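You operate a simulated robot arm through the tools that you are given. There is no shell and no other tool. Be economical: measure what you need, move in short steps, check, and stop when the job is done.

You run a simulated robot arm. Do the job below in one go: nothing can be reset, and whatever is moved stays where it is left.

JOB
Put things in order on the island top. At the end: the pink block stands where the purple onion stood; the clear water bottle stands where the clear demerara jar stood; the purple onion stands where the clear water bottle stood; the clear demerara jar is on the red coaster; whatever was shut is shut again. Leave all else as you found it, and nothing knocked over.
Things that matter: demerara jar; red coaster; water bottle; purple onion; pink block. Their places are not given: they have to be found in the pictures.

It is judged by the outcome, as a careful person would: the job done as asked, and still so three seconds after it is handed in. It fails if anything else is knocked over, pushed out of place, dropped, spilled or broken.

ROBOT AND FRAMES
A 6-joint arm with a two-finger parallel gripper, fixed in place. Base frame: the origin is at the foot of the arm, x ahead of it, y to its left, z up; the work surface is at about z = 0. Units: mm, rad, N and s.
With the tool pointing down near the work surface it reaches from about 160 to 420 mm from the base axis. Its first joint turns from -1.152 to 1.152 rad. Payload 1.57 kg.
The tool frame sits at the grasp point between the pads (the TCP): z along the fingers, y along the line on which they close. The tips reach 30 mm beyond it. Largest opening 80 mm; finger width 17, thickness 12; the body of the gripper, 40 by 82 mm, starts 80 mm behind the TCP.
Orientation is told as [roll, pitch, yaw] about the base's x, y, z axes, in that order, counted from this pose: with the fingers straight down and closing along the base's y, the tool's x points along the base's -x, its y along +y and its z along -z.

CONTROLS
- The arm moves only by the tool nudge_tool. Its arguments are lists of equal length, an entry for each row: "angular": the turn, a rotation vector about the tool's x, y, z in units of 4 degrees (1.0 is 4 degrees), a list of three; "offset": the shift along the tool's x, y, z in units of 50 mm (1.0 is 50 mm), a list of three; "fingers": the opening in per cent of the stroke, from 0 (shut) to 100 (fully open). In form: {"angular": [[wx, wy, wz], ...], "offset": [[dx, dy, dz], ...], "fingers": [fingers, ...]}. A call has 1 to 12 rows; each row shifts and turns the commanded pose from where the row before left it, along the tool's axes as they then stand. A call with a number of a shift or a turn outside -1 to 1 is refused whole. Each row takes 0.2 s and may step no farther than 50 mm and 0.15 rad from the row before; otherwise, or with a gripper value out of range, the whole call is refused. Where a pose cannot be reached the arm comes as near as it can. A force on the tool above 40 N (or 10 N above the force at the start of the call, whichever is more), or a blocked arm, ends the call early, and 0.2 s more pass. Each finger travels about 153 mm/s and halts on what it meets, pressing with about 41 N; the grip force reading is that of the motor and also rises with nothing between the fingers. The clock runs only during rows and for 0.2 s after the last one: add rows that do not move to give the fingers time. The reply holds the time, the measured pose of the TCP, the force on the tool along the base axes, the opening and the grip force, in the units named above and with some noise.
- Cameras (640 x 400 px; columns grow to the right, rows downward): "scene" is fixed at [50, -327.3, 424.6]; the picture's right is [0.83, -0.55, 0.00], its down [-0.31, -0.47, -0.83] and it looks along [0.46, 0.69, -0.56] (base axes); focal length 214 px, centre (320, 200). "wrist" rides on the gripper at [72, -7, -122] in the tool frame; the picture's right is [0.09, 1.00, 0.00], its down [-0.84, 0.08, -0.54] and it looks along [-0.54, 0.05, 0.84] (tool axes); focal length 238 px, centre (320, 200).
- get_image(camera): a new picture of that camera. No time passes.
- point_at(camera, pixels): for up to 12 pixels [column, row] of the newest picture of that camera ("zoom" is the newest enlarged one), the place [x, y, z] in the base frame of the surface seen there, good to about 2 mm. No time passes.
- zoom(camera, box): a new picture of the part [left, top, right, bottom] of that camera's present view, enlarged. No time passes.
- close_job(): hands the job in; it is judged then, once.

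Work in short steps. Measure before you move; look again where a grasp or a placing could have gone wrong, and mend it. You have 80 turns and 34 pictures in all, those below and enlarged ones among them. Open the gripper and draw the arm clear of the work before you hand the job in, unless the task says otherwise; then end with one line.

The tools are called after "Emit:" as name(argument=value, ...) on one line, values as JSON. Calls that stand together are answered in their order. nudge_tool: Moves the arm, as the interface text tells. Its arguments: {"type":"object","properties":{"angular":{"type":"array"},"offset":{"type":"array"},"fingers":{"type":"array"}},"required":["angular","offset","fingers"]} The other tools are called the same way: get_image (camera) takes a picture; point_at (camera, pixels) gives the place of the surface under pixels of a picture; zoom (camera, box) takes an enlarged picture of a part of a camera's view; close_job () hands the job in.

At the start:

```text
t: 0.0
eef_pos: [215.8, 77.5, 279.2]
ee_rot: [0.0, 0.0, 0.0]
contact_force: [-0.6, 0.5, 0.3]
finger_gap: 79.9
gripper_force: 0.1
```

scene: 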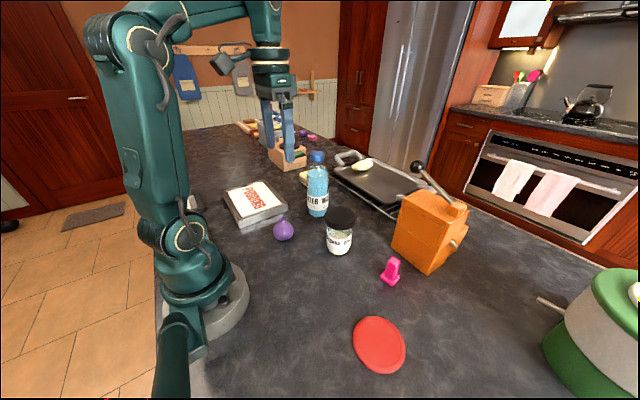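
wrist: 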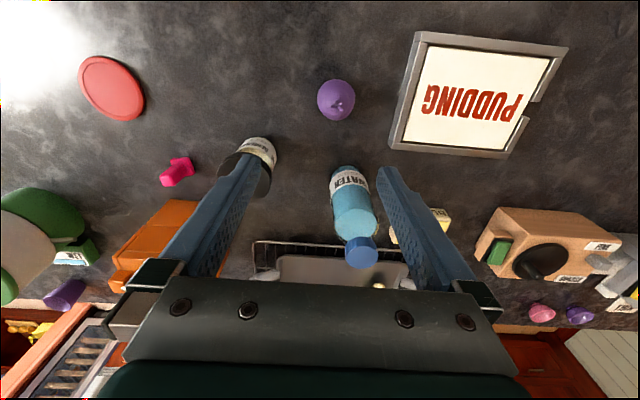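

The scene shows the bottle at (317,185), jar (340,230), onion (283,229), pink block (391,272) and coaster (379,345). I enlarge that area to measure.

Emit:
zoom(camera="scene", box=[220, 140, 480, 390])

Emit:
point_at(camera="scene", pixels=[[317, 155], [317, 185], [317, 212], [340, 213], [340, 235], [338, 252], [283, 232], [281, 217], [391, 265], [388, 282], [379, 345], [283, 240]])

Emit:
point_at(camera="wrist", pixels=[[111, 88], [80, 75], [143, 105], [105, 57], [120, 120], [337, 100], [318, 100], [356, 100], [176, 172], [190, 165], [163, 180], [362, 252]])

```text
1.60 times, centred on (350, 265) of scene
```

zoom: 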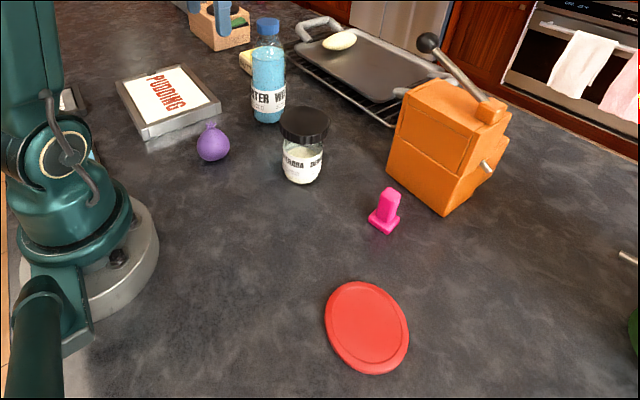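

```text
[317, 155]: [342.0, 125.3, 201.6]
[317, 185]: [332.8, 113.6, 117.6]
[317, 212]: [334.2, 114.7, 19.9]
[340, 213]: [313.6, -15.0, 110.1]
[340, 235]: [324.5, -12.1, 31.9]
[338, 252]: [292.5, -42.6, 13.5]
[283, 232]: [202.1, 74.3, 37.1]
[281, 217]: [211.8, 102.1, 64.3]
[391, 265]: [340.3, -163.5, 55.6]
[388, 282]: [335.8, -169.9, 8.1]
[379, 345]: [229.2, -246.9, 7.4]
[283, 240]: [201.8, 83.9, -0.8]
```

```text
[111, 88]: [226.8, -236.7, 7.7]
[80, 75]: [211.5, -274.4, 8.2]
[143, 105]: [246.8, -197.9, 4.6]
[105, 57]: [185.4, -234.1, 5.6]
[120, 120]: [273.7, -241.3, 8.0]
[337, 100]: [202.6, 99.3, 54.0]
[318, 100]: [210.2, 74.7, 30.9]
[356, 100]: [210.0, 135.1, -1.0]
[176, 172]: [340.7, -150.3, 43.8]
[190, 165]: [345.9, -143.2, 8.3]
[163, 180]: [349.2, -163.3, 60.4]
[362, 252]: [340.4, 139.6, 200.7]
```

I move the wrist camera over the jar for an unobstructed view, at the same height (well above the bottle top at z≈200).

Emit:
nudge_tool(angular=[[0, 0, 0], [0, 0, 0], [0, 0, 0]], offset=[[0, -0.7, 0], [0, -0.7, 0], [0, -0.5, 0]], fingers=[100, 100, 100])

Emit:
get_image(camera="wrist")

```text
t: 0.8
eef_pos: [217.4, -15.4, 279.6]
ee_rot: [0.0, -0.001, 0.0]
contact_force: [-0.6, 0.3, 0.0]
finger_gap: 79.9
gripper_force: 0.1
```

```text
30 pictures are left
```

wrist: 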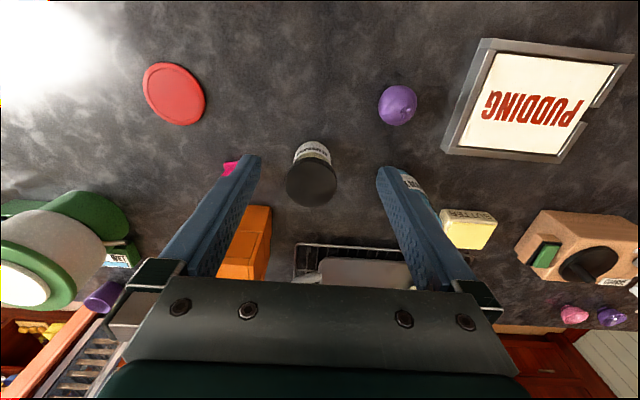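

Jar lid is centred about (312,184). I measure its rim, body, the onion and the coaster.

Emit:
zoom(camera="wrist", box=[240, 60, 440, 220])

Emit:
point_at(camera="wrist", pixels=[[312, 184], [288, 184], [335, 184], [312, 165], [312, 204], [312, 148], [293, 148], [329, 150], [313, 141], [398, 104], [381, 104], [415, 104]])

Emit:
point_at(camera="wrist", pixels=[[174, 94], [145, 90], [204, 100], [172, 64], [178, 124], [398, 88], [398, 124], [230, 168]])

```text
2.50 times, centred on (340, 140) of wrist
```

zoom: 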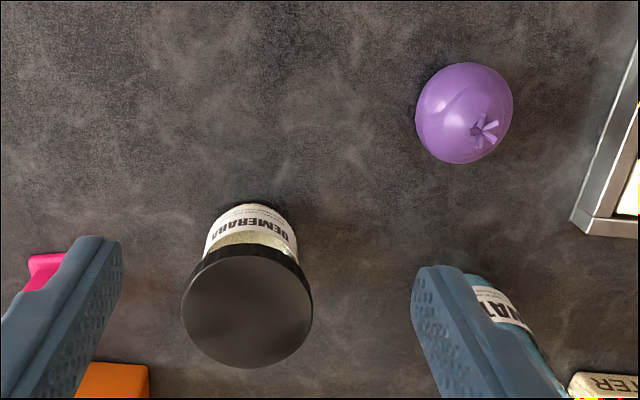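

```text
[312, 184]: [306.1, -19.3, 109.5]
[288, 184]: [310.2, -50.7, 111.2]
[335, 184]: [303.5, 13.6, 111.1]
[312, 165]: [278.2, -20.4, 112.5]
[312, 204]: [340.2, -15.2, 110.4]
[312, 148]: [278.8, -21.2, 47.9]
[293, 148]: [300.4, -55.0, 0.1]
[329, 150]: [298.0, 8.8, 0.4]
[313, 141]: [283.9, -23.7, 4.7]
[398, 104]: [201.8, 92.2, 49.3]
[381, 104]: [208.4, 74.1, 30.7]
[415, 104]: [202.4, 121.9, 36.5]
```

```text
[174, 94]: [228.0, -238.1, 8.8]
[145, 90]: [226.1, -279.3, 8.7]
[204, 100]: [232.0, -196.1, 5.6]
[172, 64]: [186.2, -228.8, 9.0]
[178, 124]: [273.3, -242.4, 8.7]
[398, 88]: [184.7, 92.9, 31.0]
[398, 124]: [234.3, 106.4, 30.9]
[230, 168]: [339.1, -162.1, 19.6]
```

Jar: centre ≈(308,-18.5), lid Ø≈66, top z≈110. Coaster centre ≈(230,-238), onion ≈(209,98). I move over the jar and descend to just above it.

Emit:
nudge_tool(angular=[[0, 0, 0], [0, 0, 0], [0, 0, 0], [0, 0, 0], [0, 0, 0], [0, 0, 0]], offset=[[-0.7, 0, 0], [-0.7, -0.06, 0], [-0.41, 0, 0], [0, 0, 0.9], [0, 0, 0.9], [0, 0, 0]], fingers=[100, 100, 100, 100, 100, 100])

Emit:
get_image(camera="wrist")

```text
t: 2.2
eef_pos: [303.0, -19.9, 185.5]
ee_rot: [0.0, -0.001, 0.0]
contact_force: [0.8, -0.2, 0.4]
finger_gap: 79.8
gripper_force: 0.0
out of reach, approached as far as the arm can: row 3
```

```text
28 pictures are left
```

wrist: 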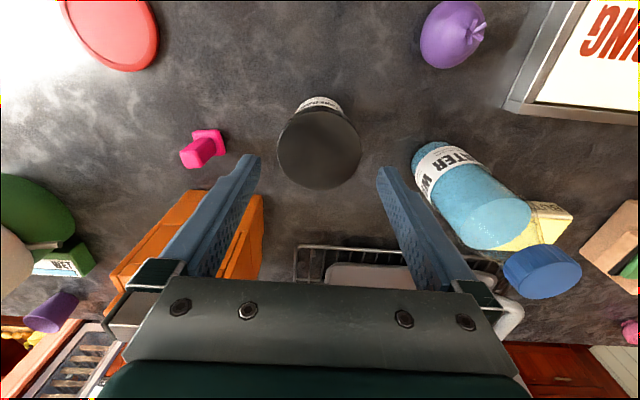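

Good view: jar lid at (319,147), bottle cap (542,272), pink (203,148). I re-measure all of them.

Emit:
point_at(camera="wrist", pixels=[[280, 148], [358, 150], [319, 112], [319, 185], [320, 100], [203, 148], [190, 158], [211, 133], [222, 133], [224, 152], [195, 133], [183, 150]])

Emit:
point_at(camera="wrist", pixels=[[542, 272], [520, 270], [572, 272], [535, 252], [550, 292], [440, 160], [460, 200], [430, 190], [455, 150], [500, 220], [470, 225], [508, 195]])

Emit:
zoom(camera="wrist", box=[160, 100, 270, 190])

```text
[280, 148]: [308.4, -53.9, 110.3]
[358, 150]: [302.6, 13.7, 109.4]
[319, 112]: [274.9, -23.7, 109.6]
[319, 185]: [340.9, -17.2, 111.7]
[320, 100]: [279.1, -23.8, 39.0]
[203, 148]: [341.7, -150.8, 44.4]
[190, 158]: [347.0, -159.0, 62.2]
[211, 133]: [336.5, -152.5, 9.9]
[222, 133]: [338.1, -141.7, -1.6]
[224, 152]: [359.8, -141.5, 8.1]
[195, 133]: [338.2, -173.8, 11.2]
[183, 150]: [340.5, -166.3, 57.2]
```

```text
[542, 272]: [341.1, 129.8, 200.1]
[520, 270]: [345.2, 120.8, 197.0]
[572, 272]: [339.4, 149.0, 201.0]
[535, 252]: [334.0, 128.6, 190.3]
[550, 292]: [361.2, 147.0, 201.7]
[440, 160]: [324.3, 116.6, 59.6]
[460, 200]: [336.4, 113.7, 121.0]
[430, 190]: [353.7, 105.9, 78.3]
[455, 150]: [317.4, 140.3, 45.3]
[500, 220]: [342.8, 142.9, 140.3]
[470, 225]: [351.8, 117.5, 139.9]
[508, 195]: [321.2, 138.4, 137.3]
```

```text
4.44 times, centred on (215, 145) of wrist
```

zoom: 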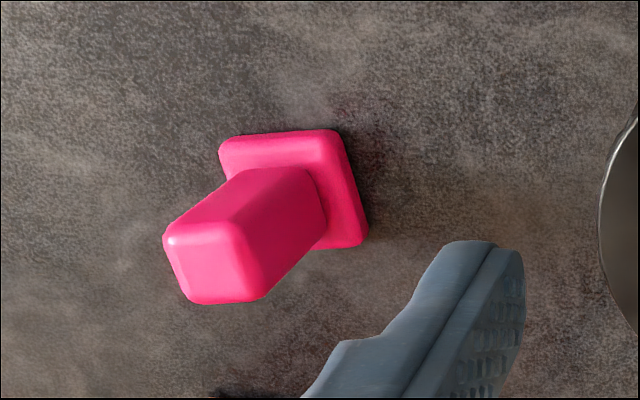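

Jar centre ≈(308,-20). I descend to z≈90 with a 5 mm x correction and check before gripping.

Emit:
nudge_tool(angular=[[0, 0, 0], [0, 0, 0], [0, 0, 0]], offset=[[-0.1, 0, 0.6], [0, 0, 0.2], [0, 0, 0]], fingers=[100, 100, 100])

```text
t: 3.0
eef_pos: [309.5, -18.4, 144.5]
ee_rot: [0.0, 0.001, 0.001]
contact_force: [0.2, 0.0, 0.3]
finger_gap: 80.2
gripper_force: 0.0
```

Aligned at (309.5,-18.4). Fingers go down astride the jar to z≈52, and then close.

Emit:
nudge_tool(angular=[[0, 0, 0], [0, 0, 0], [0, 0, 0], [0, 0, 0]], offset=[[0.02, -0.03, 0.5], [0, 0, 0.5], [0, 0, 0.5], [0, 0, 0.35]], fingers=[100, 100, 100, 100])

Emit:
nudge_tool(angular=[[0, 0, 0], [0, 0, 0], [0, 0, 0]], offset=[[0, 0, 0], [0, 0, 0], [0, 0, 0]], fingers=[50, 50, 50])

```text
t: 4.0
eef_pos: [307.5, -21.3, 53.0]
ee_rot: [0.001, 0.0, 0.001]
contact_force: [-0.8, -0.6, -0.1]
finger_gap: 80.1
gripper_force: 0.0
```

```text
t: 4.8
eef_pos: [308.0, -21.5, 53.2]
ee_rot: [-0.001, -0.001, 0.001]
contact_force: [0.1, 0.7, -1.5]
finger_gap: 69.9
gripper_force: 41.4
```

Gripped at 69.9 mm. I lift 45 mm and carry it towards the coaster at (230,-238).

Emit:
nudge_tool(angular=[[0, 0, 0], [0, 0, 0], [0, 0, 0]], offset=[[0, 0, -0.3], [0, 0, -0.6], [0, 0, 0]], fingers=[50, 50, 50])

Emit:
nudge_tool(angular=[[0, 0, 0], [0, 0, 0], [0, 0, 0], [0, 0, 0], [0, 0, 0], [0, 0, 0], [0, 0, 0], [0, 0, 0], [0, 0, 0], [0, 0, 0]], offset=[[0.1, -0.25, 0], [0.2, -0.54, 0], [0.2, -0.54, 0], [0.2, -0.54, 0], [0.2, -0.54, 0], [0.2, -0.54, 0], [0.2, -0.54, 0], [0.2, -0.54, 0], [0.1, -0.3, 0], [0, 0, 0]], fingers=[50, 50, 50, 50, 50, 50, 50, 50, 50, 50])

Emit:
get_image(camera="scene")

Emit:
get_image(camera="wrist")

```text
t: 5.6
eef_pos: [307.1, -22.2, 99.9]
ee_rot: [-0.001, 0.0, -0.001]
contact_force: [-0.7, 0.2, -1.6]
finger_gap: 69.9
gripper_force: 40.8
```

```text
t: 7.8
eef_pos: [227.8, -237.6, 100.4]
ee_rot: [0.0, -0.002, -0.002]
contact_force: [0.1, -0.6, -1.0]
finger_gap: 69.4
gripper_force: 40.5
```

```text
26 pictures are left
```

scene: 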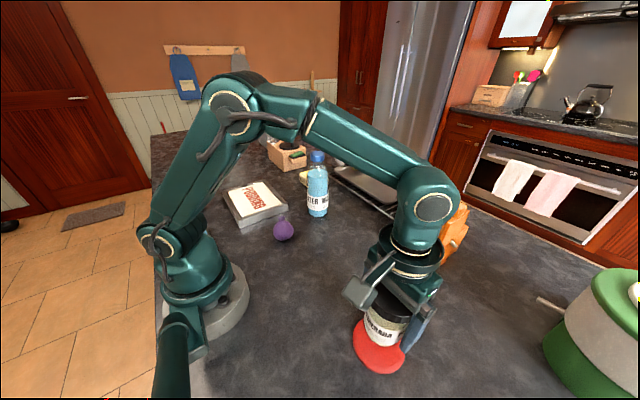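

```text
25 pictures are left
```

wrist: 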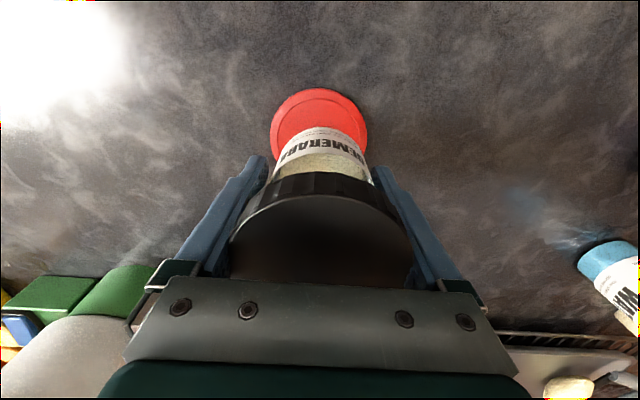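

The jar is over the coaster. I check the coaster edges (270,130), (369,130), (318,88) against the tool at (228,-238).

Emit:
point_at(camera="wrist", pixels=[[272, 130], [366, 130], [318, 90], [268, 158], [370, 158], [322, 128], [275, 150], [368, 150]])

```text
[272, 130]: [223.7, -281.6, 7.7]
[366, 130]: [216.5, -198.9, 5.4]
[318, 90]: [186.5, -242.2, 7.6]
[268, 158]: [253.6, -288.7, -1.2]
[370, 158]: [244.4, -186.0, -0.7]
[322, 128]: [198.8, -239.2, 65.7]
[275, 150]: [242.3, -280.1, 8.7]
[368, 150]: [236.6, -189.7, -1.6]
```

Centre agrees (≈229,-239). I lower to z≈63, then inch down while watching force.

Emit:
nudge_tool(angular=[[0, 0, 0], [0, 0, 0], [0, 0, 0]], offset=[[-0.02, -0.03, 0.35], [0, 0, 0.36], [0, 0, 0]], fingers=[50, 50, 50])

Emit:
nudge_tool(angular=[[0, 0, 0], [0, 0, 0]], offset=[[0, 0, 0.04], [0, 0, 0]], fingers=[50, 50])

Emit:
nudge_tool(angular=[[0, 0, 0], [0, 0, 0]], offset=[[0, 0, 0.03], [0, 0, 0]], fingers=[50, 50])

```text
t: 8.6
eef_pos: [230.4, -240.2, 64.5]
ee_rot: [0.0, 0.0, 0.0]
contact_force: [-0.9, -0.7, -1.8]
finger_gap: 69.5
gripper_force: 40.6
```

```text
t: 9.2
eef_pos: [230.4, -240.1, 62.8]
ee_rot: [0.0, 0.001, 0.0]
contact_force: [0.8, 0.3, 4.8]
finger_gap: 69.3
gripper_force: 40.9
```

```text
t: 9.8
eef_pos: [230.6, -240.3, 61.3]
ee_rot: [-0.001, -0.001, 0.0]
contact_force: [-2.2, 2.5, 22.6]
finger_gap: 69.4
gripper_force: 41.7
```

Contact (22 N up): the jar is seated on the coaster. I ease off, open and rise straight up.

Emit:
nudge_tool(angular=[[0, 0, 0], [0, 0, 0], [0, 0, 0]], offset=[[0, 0, -0.02], [0, 0, 0], [0, 0, 0]], fingers=[50, 100, 100])

Emit:
nudge_tool(angular=[[0, 0, 0], [0, 0, 0], [0, 0, 0], [0, 0, 0], [0, 0, 0]], offset=[[0, 0, -0.4], [0, 0, -0.7], [0, 0, -0.9], [0, 0, -0.8], [0, 0, 0]], fingers=[100, 100, 100, 100, 100])

Emit:
get_image(camera="wrist")

```text
t: 10.6
eef_pos: [229.1, -239.2, 61.8]
ee_rot: [0.0, 0.001, 0.001]
contact_force: [0.6, 0.1, -0.5]
finger_gap: 80.2
gripper_force: 0.3
```

```text
t: 11.8
eef_pos: [229.2, -238.9, 202.5]
ee_rot: [0.001, -0.001, 0.001]
contact_force: [-0.9, -0.6, 0.5]
finger_gap: 80.0
gripper_force: 0.0
```

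```text
24 pictures are left
```

wrist: 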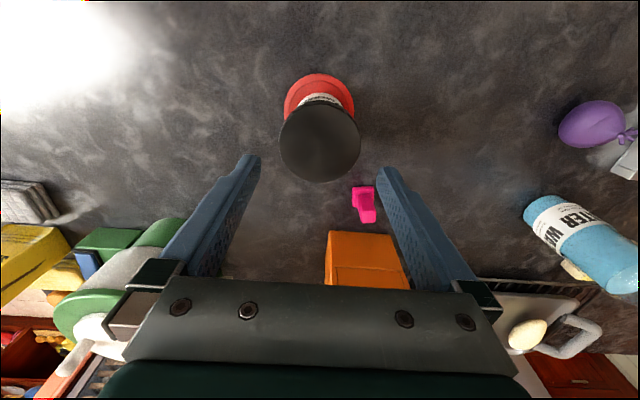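

Jar is upright on the coaster. Now I rise and move to the bottle side for a measuring view at about (245,130,265).

Emit:
nudge_tool(angular=[[0, 0, 0], [0, 0, 0], [0, 0, 0], [0, 0, 0], [0, 0, 0], [0, 0, 0], [0, 0, 0], [0, 0, 0], [0, 0, 0], [0, 0, 0], [0, 0, 0], [0, 0, 0]], offset=[[0, 0, -0.7], [0, 0, -0.6], [0, 0.8, 0], [0, 0.8, 0], [0, 0.8, 0], [0, 0.8, 0], [0, 0.8, 0], [0, 0.8, 0], [0, 0.8, 0], [0, 0.8, 0], [0, 0.8, 0], [0, 0.2, 0]], fingers=[100, 100, 100, 100, 100, 100, 100, 100, 100, 100, 100, 100])

Emit:
get_image(camera="wrist")

Emit:
get_image(camera="scene")

```text
t: 14.4
eef_pos: [222.6, 136.2, 259.9]
ee_rot: [-0.001, 0.0, -0.001]
contact_force: [0.4, 0.1, 0.7]
finger_gap: 80.0
gripper_force: 0.1
out of reach, approached as far as the arm can: row 2
```

```text
23 pictures are left
```

wrist: 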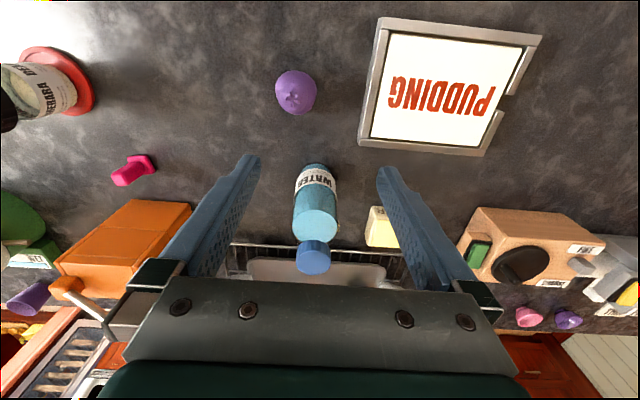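

```text
22 pictures are left
```

scene: 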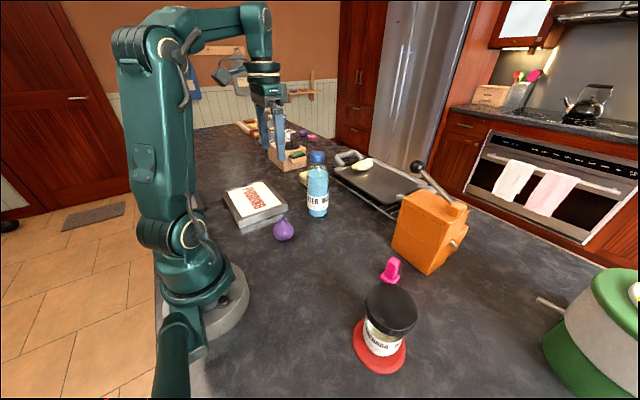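

The bottle cap is at (312,258), its body around (315,210); butter block beside it at (382,227). I measure the widths.

Emit:
zoom(camera="wrist", box=[250, 140, 430, 290])

Emit:
point_at(camera="wrist", pixels=[[297, 258], [329, 258], [312, 244], [312, 272], [313, 258], [295, 215], [337, 215], [296, 190], [335, 190], [316, 200], [315, 168], [380, 225]])

Emit:
point_at(camera="wrist", pixels=[[368, 210], [366, 245], [390, 210], [398, 246], [315, 235], [315, 220], [317, 210], [295, 75], [279, 95], [314, 95], [295, 112], [297, 95]])

```text
2.67 times, centred on (340, 215) of wrist
```

zoom: 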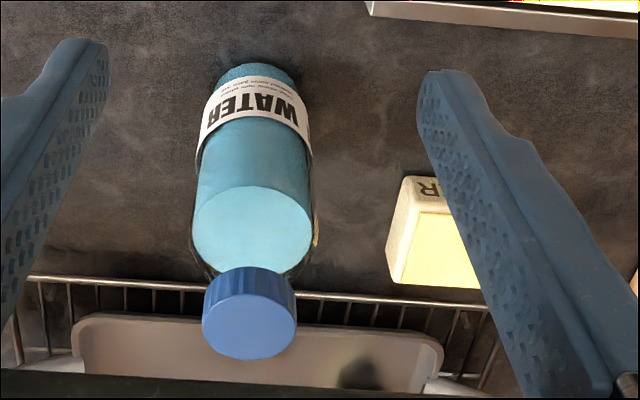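

```text
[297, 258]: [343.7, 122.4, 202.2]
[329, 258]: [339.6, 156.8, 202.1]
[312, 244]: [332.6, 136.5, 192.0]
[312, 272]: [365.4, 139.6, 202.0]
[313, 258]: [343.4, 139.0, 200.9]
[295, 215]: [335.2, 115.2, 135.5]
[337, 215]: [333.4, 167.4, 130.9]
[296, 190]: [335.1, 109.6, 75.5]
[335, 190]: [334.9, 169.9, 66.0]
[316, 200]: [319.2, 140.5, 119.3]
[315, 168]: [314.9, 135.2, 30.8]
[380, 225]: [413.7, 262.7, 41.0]
```

```text
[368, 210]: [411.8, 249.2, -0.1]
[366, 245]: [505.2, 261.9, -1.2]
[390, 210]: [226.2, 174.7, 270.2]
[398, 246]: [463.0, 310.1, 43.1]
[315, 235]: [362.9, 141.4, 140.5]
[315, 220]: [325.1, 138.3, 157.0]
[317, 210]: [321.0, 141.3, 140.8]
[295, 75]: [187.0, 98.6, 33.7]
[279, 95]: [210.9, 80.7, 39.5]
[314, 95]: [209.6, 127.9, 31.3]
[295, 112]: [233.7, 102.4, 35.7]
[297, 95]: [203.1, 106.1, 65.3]
```

Bottle axis ≈(346,140), Ø≈57, top 202. At that radius a vertical approach may be out of reach, so I descend here to z≈132 and will slide forward with the open fingers astride it.

Emit:
nudge_tool(angular=[[0, 0, 0], [0, 0, 0], [0, 0, 0], [0, 0, 0]], offset=[[0, 0.08, 0.8], [0, 0, 0.9], [0, 0, 0.85], [0, 0, 0]], fingers=[100, 100, 100, 100])

Emit:
get_image(camera="wrist")

```text
t: 15.4
eef_pos: [224.5, 139.3, 132.1]
ee_rot: [0.001, 0.0, 0.0]
contact_force: [0.8, 0.8, 0.2]
finger_gap: 80.0
gripper_force: 0.0
```

```text
20 pictures are left
```

wrist: 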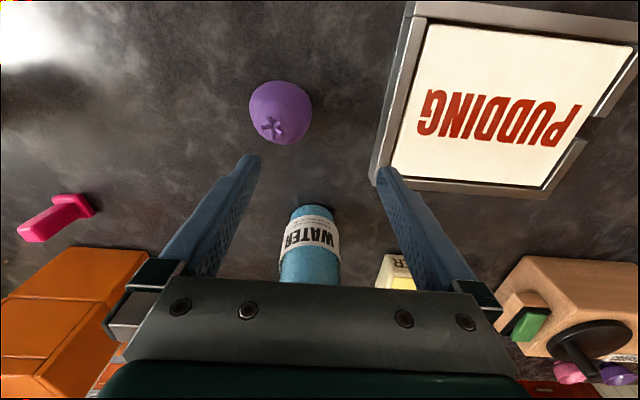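

Fingers straddle the bottle line. I check the bottle sides and front and the onion once more.

Emit:
point_at(camera="wrist", pixels=[[282, 265], [337, 265], [310, 265], [310, 240], [311, 210], [280, 82], [250, 108], [310, 110], [280, 142], [280, 110], [271, 127]])

```text
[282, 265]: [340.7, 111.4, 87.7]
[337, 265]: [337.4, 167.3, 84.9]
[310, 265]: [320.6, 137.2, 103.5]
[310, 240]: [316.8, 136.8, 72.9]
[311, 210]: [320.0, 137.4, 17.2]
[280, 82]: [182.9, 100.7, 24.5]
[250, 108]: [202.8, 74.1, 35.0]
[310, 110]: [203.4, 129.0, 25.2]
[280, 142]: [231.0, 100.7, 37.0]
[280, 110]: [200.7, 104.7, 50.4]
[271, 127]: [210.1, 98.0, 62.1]
```

Bottle at (346,139.5) confirmed. I slide forward and then close.

Emit:
nudge_tool(angular=[[0, 0, 0], [0, 0, 0], [0, 0, 0], [0, 0, 0], [0, 0, 0]], offset=[[-0.6, 0, 0], [-0.6, 0, 0], [-0.6, 0, 0], [-0.62, 0, 0], [0, 0, 0]], fingers=[100, 100, 100, 100, 100])

Emit:
nudge_tool(angular=[[0, 0, 0], [0, 0, 0], [0, 0, 0]], offset=[[0, 0, 0], [0, 0, 0], [0, 0, 0]], fingers=[40, 40, 40])

```text
t: 16.6
eef_pos: [345.1, 138.1, 133.7]
ee_rot: [0.002, 0.004, 0.001]
contact_force: [-0.4, 0.4, -0.3]
finger_gap: 80.0
gripper_force: 0.1
```

```text
t: 17.4
eef_pos: [345.4, 137.0, 133.4]
ee_rot: [-0.001, 0.001, 0.0]
contact_force: [-0.4, 1.1, 0.5]
finger_gap: 64.9
gripper_force: 41.5
```

Bottle held (64.9 mm). I lift 20 mm and check.

Emit:
nudge_tool(angular=[[0, 0, 0], [0, 0, 0], [0, 0, 0]], offset=[[0, 0, -0.2], [0, 0, -0.2], [0, 0, 0]], fingers=[40, 40, 40])

Emit:
get_image(camera="scene")

```text
t: 18.2
eef_pos: [344.7, 137.6, 153.0]
ee_rot: [0.0, 0.0, -0.001]
contact_force: [0.9, -0.2, -4.3]
finger_gap: 64.6
gripper_force: 41.5
```

```text
19 pictures are left
```

scene: 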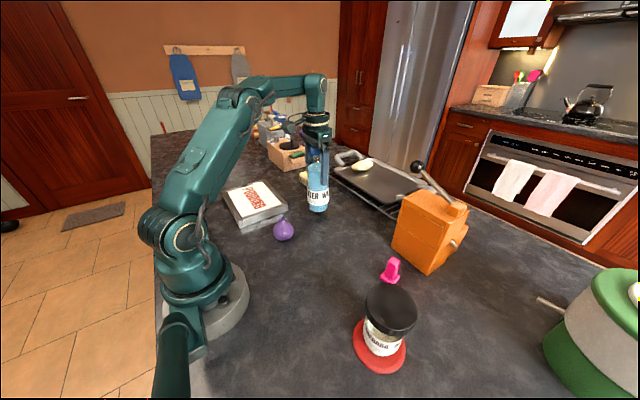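

Bottle hangs free. I carry it to the jar's old spot (308,-21), gently.

Emit:
nudge_tool(angular=[[0, 0, 0], [0, 0, 0], [0, 0, 0], [0, 0, 0], [0, 0, 0], [0, 0, 0], [0, 0, 0], [0, 0, 0], [0, 0, 0], [0, 0, 0]], offset=[[0.05, -0.2, 0], [0.1, -0.4, 0], [0.1, -0.43, 0], [0.1, -0.43, 0], [0.1, -0.43, 0], [0.1, -0.43, 0], [0.1, -0.43, 0], [0.08, -0.3, 0], [0, -0.12, 0], [0, 0, 0]], fingers=[40, 40, 40, 40, 40, 40, 40, 40, 40, 40])

Emit:
nudge_tool(angular=[[0, 0, 0], [0, 0, 0], [0, 0, 0]], offset=[[0, 0, 0.2], [0, 0, 0.15], [0, 0, 0]], fingers=[40, 40, 40])

```text
t: 20.4
eef_pos: [308.6, -21.0, 150.7]
ee_rot: [0.001, -0.002, 0.0]
contact_force: [-0.5, -0.3, -3.6]
finger_gap: 64.7
gripper_force: 41.5
```

```text
t: 21.2
eef_pos: [309.5, -18.5, 134.7]
ee_rot: [0.001, 0.002, 0.0]
contact_force: [0.6, -0.3, -4.8]
finger_gap: 64.5
gripper_force: 41.0
```

About 1 mm left; I inch down until touch.

Emit:
nudge_tool(angular=[[0, 0, 0], [0, 0, 0]], offset=[[0, 0, 0.03], [0, 0, 0]], fingers=[40, 40])

Emit:
nudge_tool(angular=[[0, 0, 0], [0, 0, 0]], offset=[[0, 0, 0.02], [0, 0, 0]], fingers=[40, 40])

```text
t: 21.8
eef_pos: [309.1, -20.4, 133.5]
ee_rot: [0.001, 0.001, 0.001]
contact_force: [-2.2, 1.0, 1.9]
finger_gap: 64.5
gripper_force: 40.7
```

```text
t: 22.4
eef_pos: [309.1, -19.7, 133.1]
ee_rot: [-0.002, -0.001, 0.001]
contact_force: [-3.9, 2.3, 19.2]
finger_gap: 64.2
gripper_force: 41.3
```

Seated (19 N). I ease off, open, and withdraw backwards along -x.

Emit:
nudge_tool(angular=[[0, 0, 0], [0, 0, 0], [0, 0, 0]], offset=[[0, 0, -0.02], [0, 0, 0], [0, 0, 0]], fingers=[40, 100, 100])

Emit:
nudge_tool(angular=[[0, 0, 0], [0, 0, 0], [0, 0, 0], [0, 0, 0], [0, 0, 0], [0, 0, 0]], offset=[[0.3, 0, 0], [0.5, 0, 0], [0.5, 0, 0], [0.5, 0, 0], [0.2, 0, 0], [0, 0, 0]], fingers=[100, 100, 100, 100, 100, 100])

Emit:
get_image(camera="wrist")

```text
t: 23.2
eef_pos: [310.1, -18.7, 133.5]
ee_rot: [0.0, 0.001, 0.001]
contact_force: [0.7, 0.1, 0.0]
finger_gap: 79.9
gripper_force: 0.0
```

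```text
t: 24.6
eef_pos: [208.4, -19.6, 134.0]
ee_rot: [0.0, 0.001, 0.0]
contact_force: [0.7, -0.2, 0.3]
finger_gap: 80.0
gripper_force: 0.1
```

```text
18 pictures are left
```

wrist: 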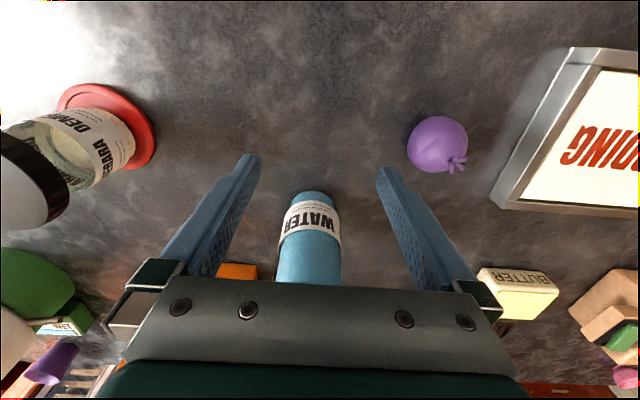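

Bottle stands. I check its place and the onion/tray clearance.

Emit:
point_at(camera="wrist", pixels=[[279, 260], [340, 260], [310, 260], [314, 200], [408, 140], [467, 145], [437, 117], [438, 172], [456, 162], [500, 180], [493, 200], [520, 140]])

```text
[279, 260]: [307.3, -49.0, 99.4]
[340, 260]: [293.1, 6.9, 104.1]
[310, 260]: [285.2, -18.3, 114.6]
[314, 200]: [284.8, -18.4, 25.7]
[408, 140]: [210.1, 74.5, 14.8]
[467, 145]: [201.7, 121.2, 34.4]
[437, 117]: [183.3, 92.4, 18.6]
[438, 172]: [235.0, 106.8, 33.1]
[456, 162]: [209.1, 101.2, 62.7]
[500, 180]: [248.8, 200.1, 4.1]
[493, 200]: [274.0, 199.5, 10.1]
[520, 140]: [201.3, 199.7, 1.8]
```

Bottle is in the jar's spot within a few mm. Onion centre ≈(209,100), Ø≈48. I go above it and then down astride it to z≈36.

Emit:
nudge_tool(angular=[[0, 0, 0], [0, 0, 0], [0, 0, 0], [0, 0, 0], [0, 0, 0], [0, 0, 0], [0, 0, 0]], offset=[[0, 0.8, 0], [0, 0.8, 0], [0, 0.79, 0], [0, 0, 0.6], [0, 0, 0.7], [0, 0, 0.66], [0, 0, 0]], fingers=[100, 100, 100, 100, 100, 100, 100])

Emit:
get_image(camera="wrist")

```text
t: 26.2
eef_pos: [210.2, 99.7, 36.6]
ee_rot: [-0.001, 0.0, 0.0]
contact_force: [-0.3, -0.6, -0.1]
finger_gap: 80.1
gripper_force: 0.1
```

```text
17 pictures are left
```

wrist: 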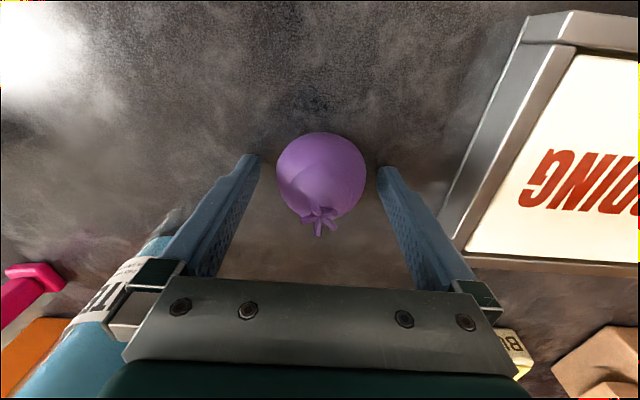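

Onion is centred between the fingers. I go 4 mm lower and close.

Emit:
nudge_tool(angular=[[0, 0, 0], [0, 0, 0], [0, 0, 0], [0, 0, 0], [0, 0, 0]], offset=[[0, 0, 0.08], [0, 0, 0], [0, 0, 0], [0, 0, 0], [0, 0, 0]], fingers=[100, 30, 30, 30, 30])

Emit:
nudge_tool(angular=[[0, 0, 0], [0, 0, 0], [0, 0, 0], [0, 0, 0], [0, 0, 0]], offset=[[0, 0, -0.3], [0, 0, -0.6], [0, 0, -0.6], [0, 0, -0.2], [0, 0, 0]], fingers=[30, 30, 30, 30, 30])

Emit:
get_image(camera="wrist")

```text
t: 27.4
eef_pos: [209.9, 100.5, 31.2]
ee_rot: [0.0, -0.001, -0.001]
contact_force: [-0.6, 0.4, 1.5]
finger_gap: 55.9
gripper_force: 41.0
```

```text
t: 28.6
eef_pos: [209.9, 100.2, 117.3]
ee_rot: [-0.002, 0.001, -0.001]
contact_force: [0.1, -0.2, -1.5]
finger_gap: 56.0
gripper_force: 41.2
```

```text
16 pictures are left
```

wrist: 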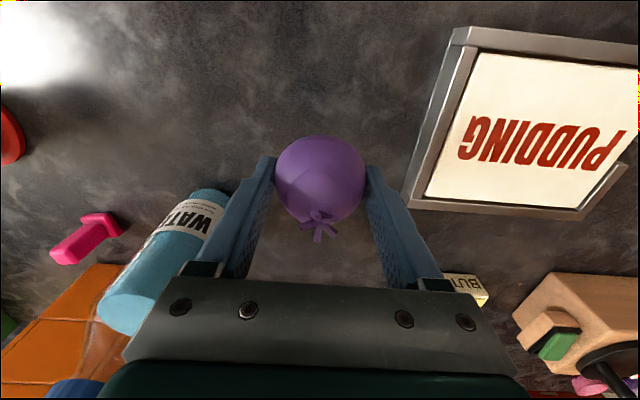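

Onion held (56 mm). I carry it to the bottle's old spot (347,139).

Emit:
nudge_tool(angular=[[0, 0, 0], [0, 0, 0], [0, 0, 0], [0, 0, 0], [0, 0, 0], [0, 0, 0], [0, 0, 0]], offset=[[-0.3, 0.2, 0], [-0.5, 0.2, 0], [-0.5, 0.15, 0], [-0.5, 0.15, 0], [-0.5, 0.08, 0], [-0.44, 0, 0], [0, 0, 0]], fingers=[30, 30, 30, 30, 30, 30, 30])

Emit:
nudge_tool(angular=[[0, 0, 0], [0, 0, 0], [0, 0, 0], [0, 0, 0]], offset=[[0, 0, 0.5], [0, 0, 0.5], [0, 0, 0.5], [0, 0, 0]], fingers=[30, 30, 30, 30])

Emit:
get_image(camera="scene")

```text
t: 30.2
eef_pos: [345.9, 137.8, 116.0]
ee_rot: [0.0, 0.002, 0.0]
contact_force: [0.5, -0.6, -0.6]
finger_gap: 56.0
gripper_force: 40.7
```

```text
t: 31.2
eef_pos: [345.2, 137.4, 40.5]
ee_rot: [0.0, -0.001, 0.0]
contact_force: [1.4, -0.1, -0.2]
finger_gap: 56.0
gripper_force: 41.5
```

```text
15 pictures are left
```

scene: 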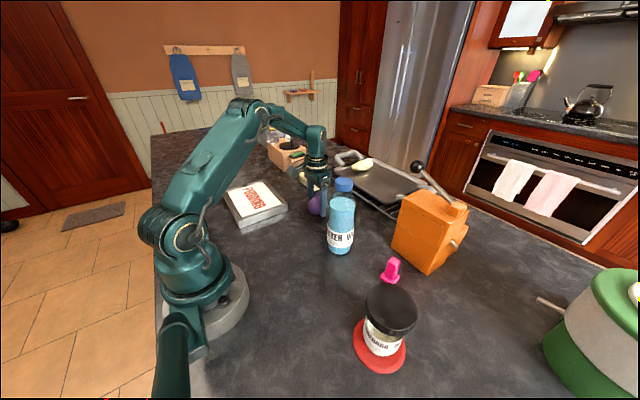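

All clear. I lower to the grip height (z≈31.5) watching for contact.

Emit:
nudge_tool(angular=[[0, 0, 0], [0, 0, 0]], offset=[[-0.02, 0.02, 0.16], [0, 0, 0]], fingers=[30, 30])

Emit:
nudge_tool(angular=[[0, 0, 0], [0, 0, 0]], offset=[[0, 0, 0.03], [0, 0, 0]], fingers=[30, 30])

```text
t: 31.8
eef_pos: [347.3, 137.2, 32.7]
ee_rot: [0.001, 0.002, 0.002]
contact_force: [0.0, 0.3, -0.6]
finger_gap: 56.0
gripper_force: 41.2
```

```text
t: 32.4
eef_pos: [346.8, 138.4, 33.0]
ee_rot: [0.001, 0.0, 0.0]
contact_force: [-6.4, -3.0, 16.4]
finger_gap: 55.9
gripper_force: 40.7
```

Contact at 16 N. I ease off, open and rise straight up.

Emit:
nudge_tool(angular=[[0, 0, 0], [0, 0, 0], [0, 0, 0]], offset=[[0, 0, -0.02], [0, 0, 0], [0, 0, 0]], fingers=[30, 100, 100])

Emit:
nudge_tool(angular=[[0, 0, 0], [0, 0, 0], [0, 0, 0], [0, 0, 0]], offset=[[0, 0, -0.4], [0, 0, -0.8], [0, 0, -0.8], [0, 0, 0]], fingers=[100, 100, 100, 100])

Emit:
get_image(camera="wrist")

```text
t: 33.2
eef_pos: [345.8, 138.4, 31.8]
ee_rot: [0.002, 0.0, -0.002]
contact_force: [0.6, -0.9, -0.6]
finger_gap: 80.1
gripper_force: 0.0
```

```text
t: 34.2
eef_pos: [347.4, 139.3, 133.6]
ee_rot: [0.001, -0.001, -0.001]
contact_force: [0.2, 0.1, 0.2]
finger_gap: 80.2
gripper_force: 0.1
```

```text
14 pictures are left
```

wrist: 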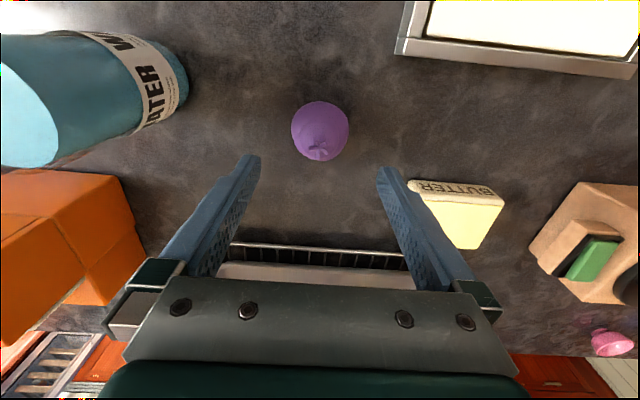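

Onion stands in the bottle's spot. I retreat, rise to z≈168 and go around the bottle toward the pink block.

Emit:
nudge_tool(angular=[[0, 0, 0], [0, 0, 0], [0, 0, 0], [0, 0, 0], [0, 0, 0], [0, 0, 0], [0, 0, 0], [0, 0, 0], [0, 0, 0], [0, 0, 0], [0, 0, 0]], offset=[[0.8, 0, 0], [0.8, 0, -0.3], [0.9, 0, -0.4], [0.2, -0.7, 0], [0, -0.9, 0], [0, -0.9, 0], [0, -0.9, 0], [0, -0.9, 0], [0, -0.9, 0], [0, -0.7, 0], [0, 0, 0]], fingers=[100, 100, 100, 100, 100, 100, 100, 100, 100, 100, 100])

Emit:
get_image(camera="wrist")

```text
t: 36.6
eef_pos: [210.6, -157.1, 168.9]
ee_rot: [0.0, -0.002, -0.001]
contact_force: [-0.7, 0.3, 0.4]
finger_gap: 80.0
gripper_force: 0.1
```

```text
13 pictures are left
```

wrist: 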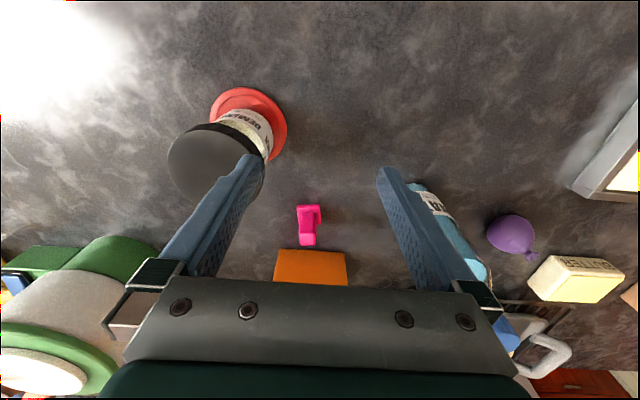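

Pink block at (308,225) with the orange box behind it at (310,265). I enlarge and measure.

Emit:
zoom(camera="wrist", box=[260, 190, 370, 290])

Emit:
point_at(camera="wrist", pixels=[[300, 209], [319, 209], [319, 222], [302, 238], [314, 238], [308, 225], [308, 243], [302, 243], [314, 243], [280, 255], [310, 255], [340, 255]])

```text
4.00 times, centred on (315, 240) of wrist
```

zoom: 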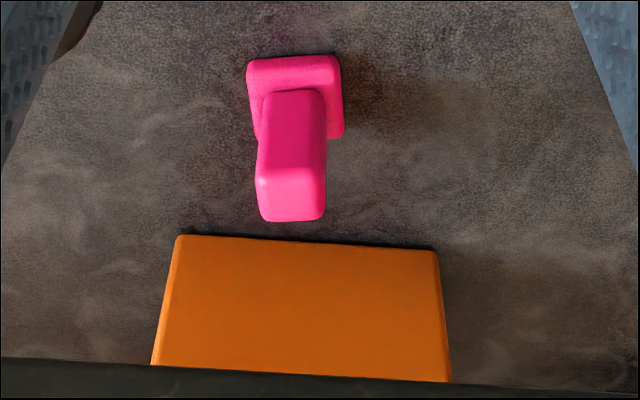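

```text
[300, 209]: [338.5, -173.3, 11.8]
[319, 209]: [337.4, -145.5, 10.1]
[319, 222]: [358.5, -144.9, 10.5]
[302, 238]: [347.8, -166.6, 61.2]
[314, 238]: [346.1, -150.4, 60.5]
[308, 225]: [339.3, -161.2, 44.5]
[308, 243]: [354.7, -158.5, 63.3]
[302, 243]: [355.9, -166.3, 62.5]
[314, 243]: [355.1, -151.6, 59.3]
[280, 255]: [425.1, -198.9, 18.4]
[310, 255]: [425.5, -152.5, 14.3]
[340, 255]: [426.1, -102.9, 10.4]
```

Pink stem centre ≈(348,-159), 17 mm wide, top 63; base to z≈11. I check the orange box's lever location before going in, while advancing to x≈290.

Emit:
nudge_tool(angular=[[0, 0, 0], [0, 0, 0], [0, 0, 0], [0, 0, 0]], offset=[[-0.8, -0.02, 0], [-0.8, -0.01, 0], [0, 0, 0.9], [0, 0, 0]], fingers=[100, 100, 100, 100])

Emit:
point_at(camera="scene", pixels=[[418, 167], [430, 182], [445, 200], [420, 200], [403, 198], [445, 235]])

Emit:
get_image(camera="scene")

```text
t: 37.6
eef_pos: [292.0, -154.6, 123.3]
ee_rot: [0.001, -0.002, 0.0]
contact_force: [-0.1, 0.5, -0.6]
finger_gap: 80.1
gripper_force: 0.1
```

```text
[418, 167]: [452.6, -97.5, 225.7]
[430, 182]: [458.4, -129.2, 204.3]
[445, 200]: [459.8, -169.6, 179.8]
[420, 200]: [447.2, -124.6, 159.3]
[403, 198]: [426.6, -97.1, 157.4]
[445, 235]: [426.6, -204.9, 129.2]
```

```text
11 pictures are left
```

scene: 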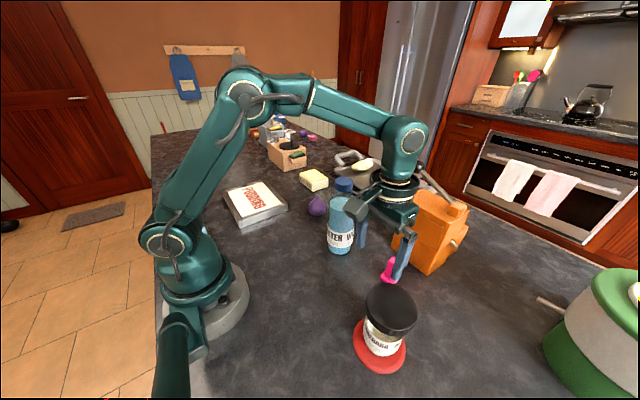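

Lever and box are ≥50 mm beyond where the wrist will be. I go forward over the block, then down to z≈42.

Emit:
nudge_tool(angular=[[0, 0, 0], [0, 0, 0], [0, 0, 0], [0, 0, 0], [0, 0, 0], [0, 0, 0]], offset=[[-0.55, -0.04, 0], [-0.57, 0, 0], [0, 0, 0.5], [0, 0, 0.6], [0, 0, 0.5], [0, 0, 0]], fingers=[100, 100, 100, 100, 100, 100])

Emit:
get_image(camera="wrist")

```text
t: 39.0
eef_pos: [348.9, -158.9, 41.4]
ee_rot: [0.0, 0.0, -0.001]
contact_force: [-0.4, 0.4, -0.8]
finger_gap: 80.1
gripper_force: 0.0
```

```text
10 pictures are left
```

wrist: 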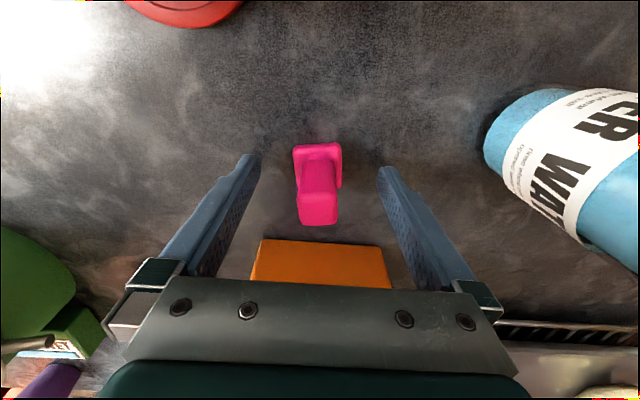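

Centred. I raise 4 mm so the tips clear the block's foot, then close and lift.

Emit:
nudge_tool(angular=[[0, 0, 0], [0, 0, 0], [0, 0, 0], [0, 0, 0], [0, 0, 0]], offset=[[0, 0, -0.07], [0, 0, 0], [0, 0, 0], [0, 0, 0], [0, 0, 0]], fingers=[100, 60, 30, 8, 8])

Emit:
nudge_tool(angular=[[0, 0, 0], [0, 0, 0], [0, 0, 0], [0, 0, 0]], offset=[[0, 0, -0.3], [0, 0, -0.6], [0, 0, -0.6], [0, 0, 0]], fingers=[8, 8, 8, 8])

Emit:
get_image(camera="wrist")

```text
t: 40.2
eef_pos: [349.8, -158.7, 46.9]
ee_rot: [-0.001, 0.001, 0.0]
contact_force: [0.1, -0.5, 2.4]
finger_gap: 21.2
gripper_force: 34.1
```

```text
t: 41.2
eef_pos: [350.8, -159.1, 121.8]
ee_rot: [-0.001, 0.001, 0.0]
contact_force: [-0.1, -0.2, 0.3]
finger_gap: 21.1
gripper_force: 34.8
```

```text
9 pictures are left
```

wrist: 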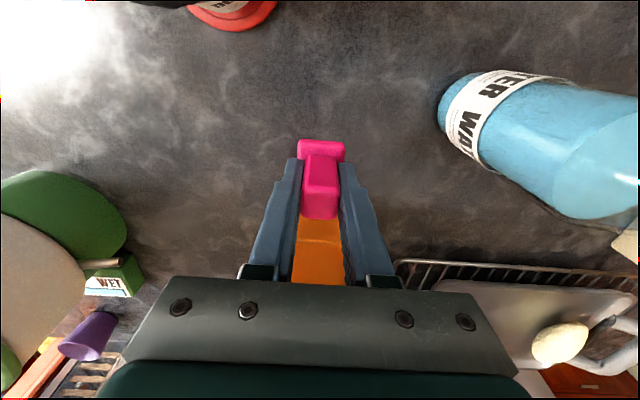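

Pink block held upright. I carry it round the front of the bottle to the onion's old spot (210,100).

Emit:
nudge_tool(angular=[[0, 0, 0], [0, 0, 0], [0, 0, 0], [0, 0, 0], [0, 0, 0], [0, 0, 0], [0, 0, 0], [0, 0, 0], [0, 0, 0], [0, 0, 0], [0, 0, 0], [0, 0, 0]], offset=[[0.55, 0.245, 0], [0.55, 0.245, 0], [0.55, 0.245, 0], [0.55, 0.245, 0], [0.2, 0.6, 0], [0.2, 0.6, 0], [0.2, 0.6, 0], [0, 0.6, 0], [0, 0.6, 0], [0, 0.6, 0], [0, 0.58, 0], [0, 0, 0]], fingers=[8, 8, 8, 8, 8, 8, 8, 8, 8, 8, 8, 8])

Emit:
nudge_tool(angular=[[0, 0, 0], [0, 0, 0], [0, 0, 0]], offset=[[0, 0, 0.6], [0, 0, 0.7], [0, 0, 0]], fingers=[8, 8, 8])

Emit:
get_image(camera="wrist")

```text
t: 43.8
eef_pos: [208.3, 100.3, 119.4]
ee_rot: [-0.001, 0.0, -0.001]
contact_force: [0.5, 0.3, -0.1]
finger_gap: 21.1
gripper_force: 34.2
```

```text
t: 44.6
eef_pos: [206.1, 99.6, 54.4]
ee_rot: [0.0, 0.001, 0.0]
contact_force: [0.3, -0.2, -1.3]
finger_gap: 21.2
gripper_force: 34.2
```

```text
8 pictures are left
```

wrist: 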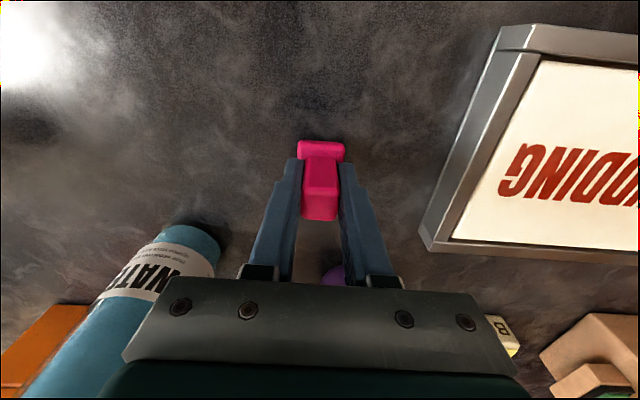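

I lower about 8 mm with a 2 mm x correction, then inch to contact.

Emit:
nudge_tool(angular=[[0, 0, 0], [0, 0, 0]], offset=[[-0.05, 0, 0.14], [0, 0, 0]], fingers=[8, 8])

Emit:
nudge_tool(angular=[[0, 0, 0], [0, 0, 0]], offset=[[0, 0, 0.03], [0, 0, 0]], fingers=[8, 8])

```text
t: 45.2
eef_pos: [209.6, 100.2, 47.4]
ee_rot: [-0.001, 0.002, 0.0]
contact_force: [-0.5, 1.0, 0.5]
finger_gap: 21.1
gripper_force: 34.2
```

```text
t: 45.8
eef_pos: [209.8, 99.7, 45.6]
ee_rot: [-0.002, 0.001, 0.0]
contact_force: [0.0, -0.3, -0.4]
finger_gap: 21.1
gripper_force: 34.6
```

No contact yet; 1 mm more at a time.

Emit:
nudge_tool(angular=[[0, 0, 0], [0, 0, 0]], offset=[[0, 0, 0.02], [0, 0, 0]], fingers=[8, 8])

```text
t: 46.4
eef_pos: [209.9, 101.0, 45.1]
ee_rot: [-0.001, 0.0, -0.001]
contact_force: [-4.6, -2.6, 19.9]
finger_gap: 21.2
gripper_force: 34.7
```

Contact at 20 N. I ease off, open gently and rise.

Emit:
nudge_tool(angular=[[0, 0, 0], [0, 0, 0], [0, 0, 0], [0, 0, 0], [0, 0, 0]], offset=[[0, 0, -0.02], [0, 0, 0], [0, 0, 0], [0, 0, 0], [0, 0, 0]], fingers=[8, 40, 70, 70, 70])

Emit:
nudge_tool(angular=[[0, 0, 0], [0, 0, 0], [0, 0, 0], [0, 0, 0], [0, 0, 0]], offset=[[0, 0, -0.3], [0, 0, -0.8], [0, 0, -0.9], [0, 0, -0.8], [0, 0, 0]], fingers=[70, 70, 100, 100, 100])

Emit:
get_image(camera="wrist")

Emit:
get_image(camera="scene")

```text
t: 47.6
eef_pos: [209.8, 98.9, 47.8]
ee_rot: [0.0, -0.001, 0.001]
contact_force: [-0.8, -0.3, 0.5]
finger_gap: 56.0
gripper_force: 0.1
```

```text
t: 48.8
eef_pos: [209.3, 97.9, 185.7]
ee_rot: [0.0, -0.001, 0.001]
contact_force: [0.2, 1.0, -0.8]
finger_gap: 79.8
gripper_force: 0.0
```

```text
7 pictures are left
```

wrist: 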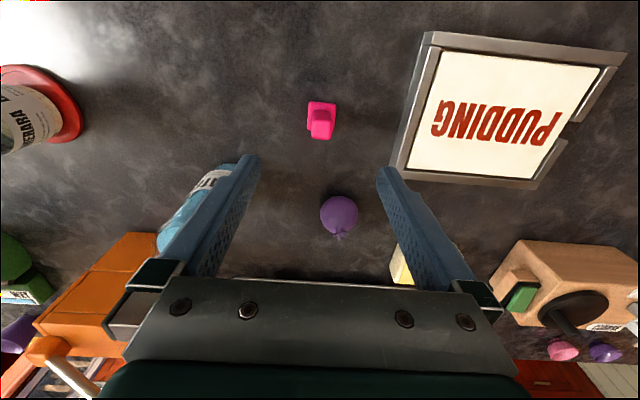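

```text
6 pictures are left
```

scene: 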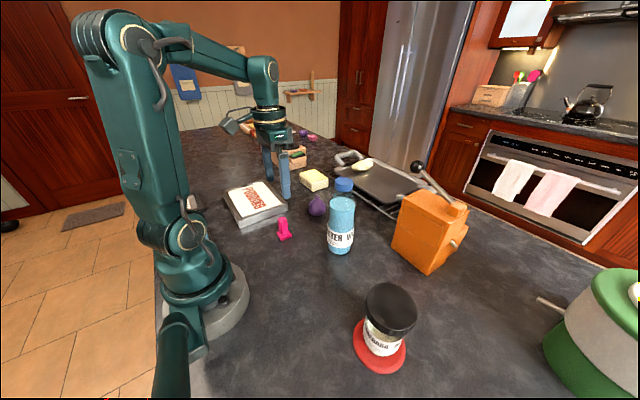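

All four things stand where asked: pink block (285,229), bottle (341,225), onion (317,205), jar on the coaster (383,340). I raise the arm clear and let it settle.

Emit:
nudge_tool(angular=[[0, 0, 0], [0, 0, 0], [0, 0, 0]], offset=[[0, 0, -0.8], [0, 0, -0.7], [0, 0, 0]], fingers=[100, 100, 100])

Emit:
zoom(camera="scene", box=[220, 140, 480, 390])

```text
t: 49.6
eef_pos: [208.6, 99.2, 261.6]
ee_rot: [0.0, 0.0, 0.0]
contact_force: [0.5, 0.9, -0.3]
finger_gap: 80.2
gripper_force: 0.1
```

```text
1.60 times, centred on (350, 265) of scene
```

zoom: 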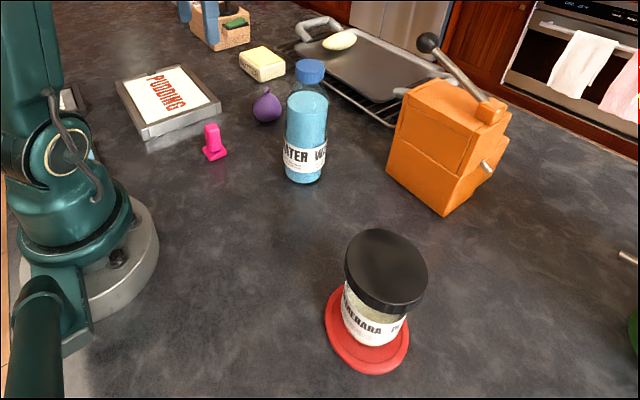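

Everything stands upright in its place, with the jar and bottle lids still on and the gripper open and clear, so I hand the job in.

Emit:
close_job()

```text
The job is handed in.
```

The job is handed in: the pink block, water bottle and purple onion each stand in their asked-for spots and the demerara jar is on the red coaster. The bottle may be about 4 mm off the jar's old centre. Both lids stayed on throughout, and nothing else was seen to move.
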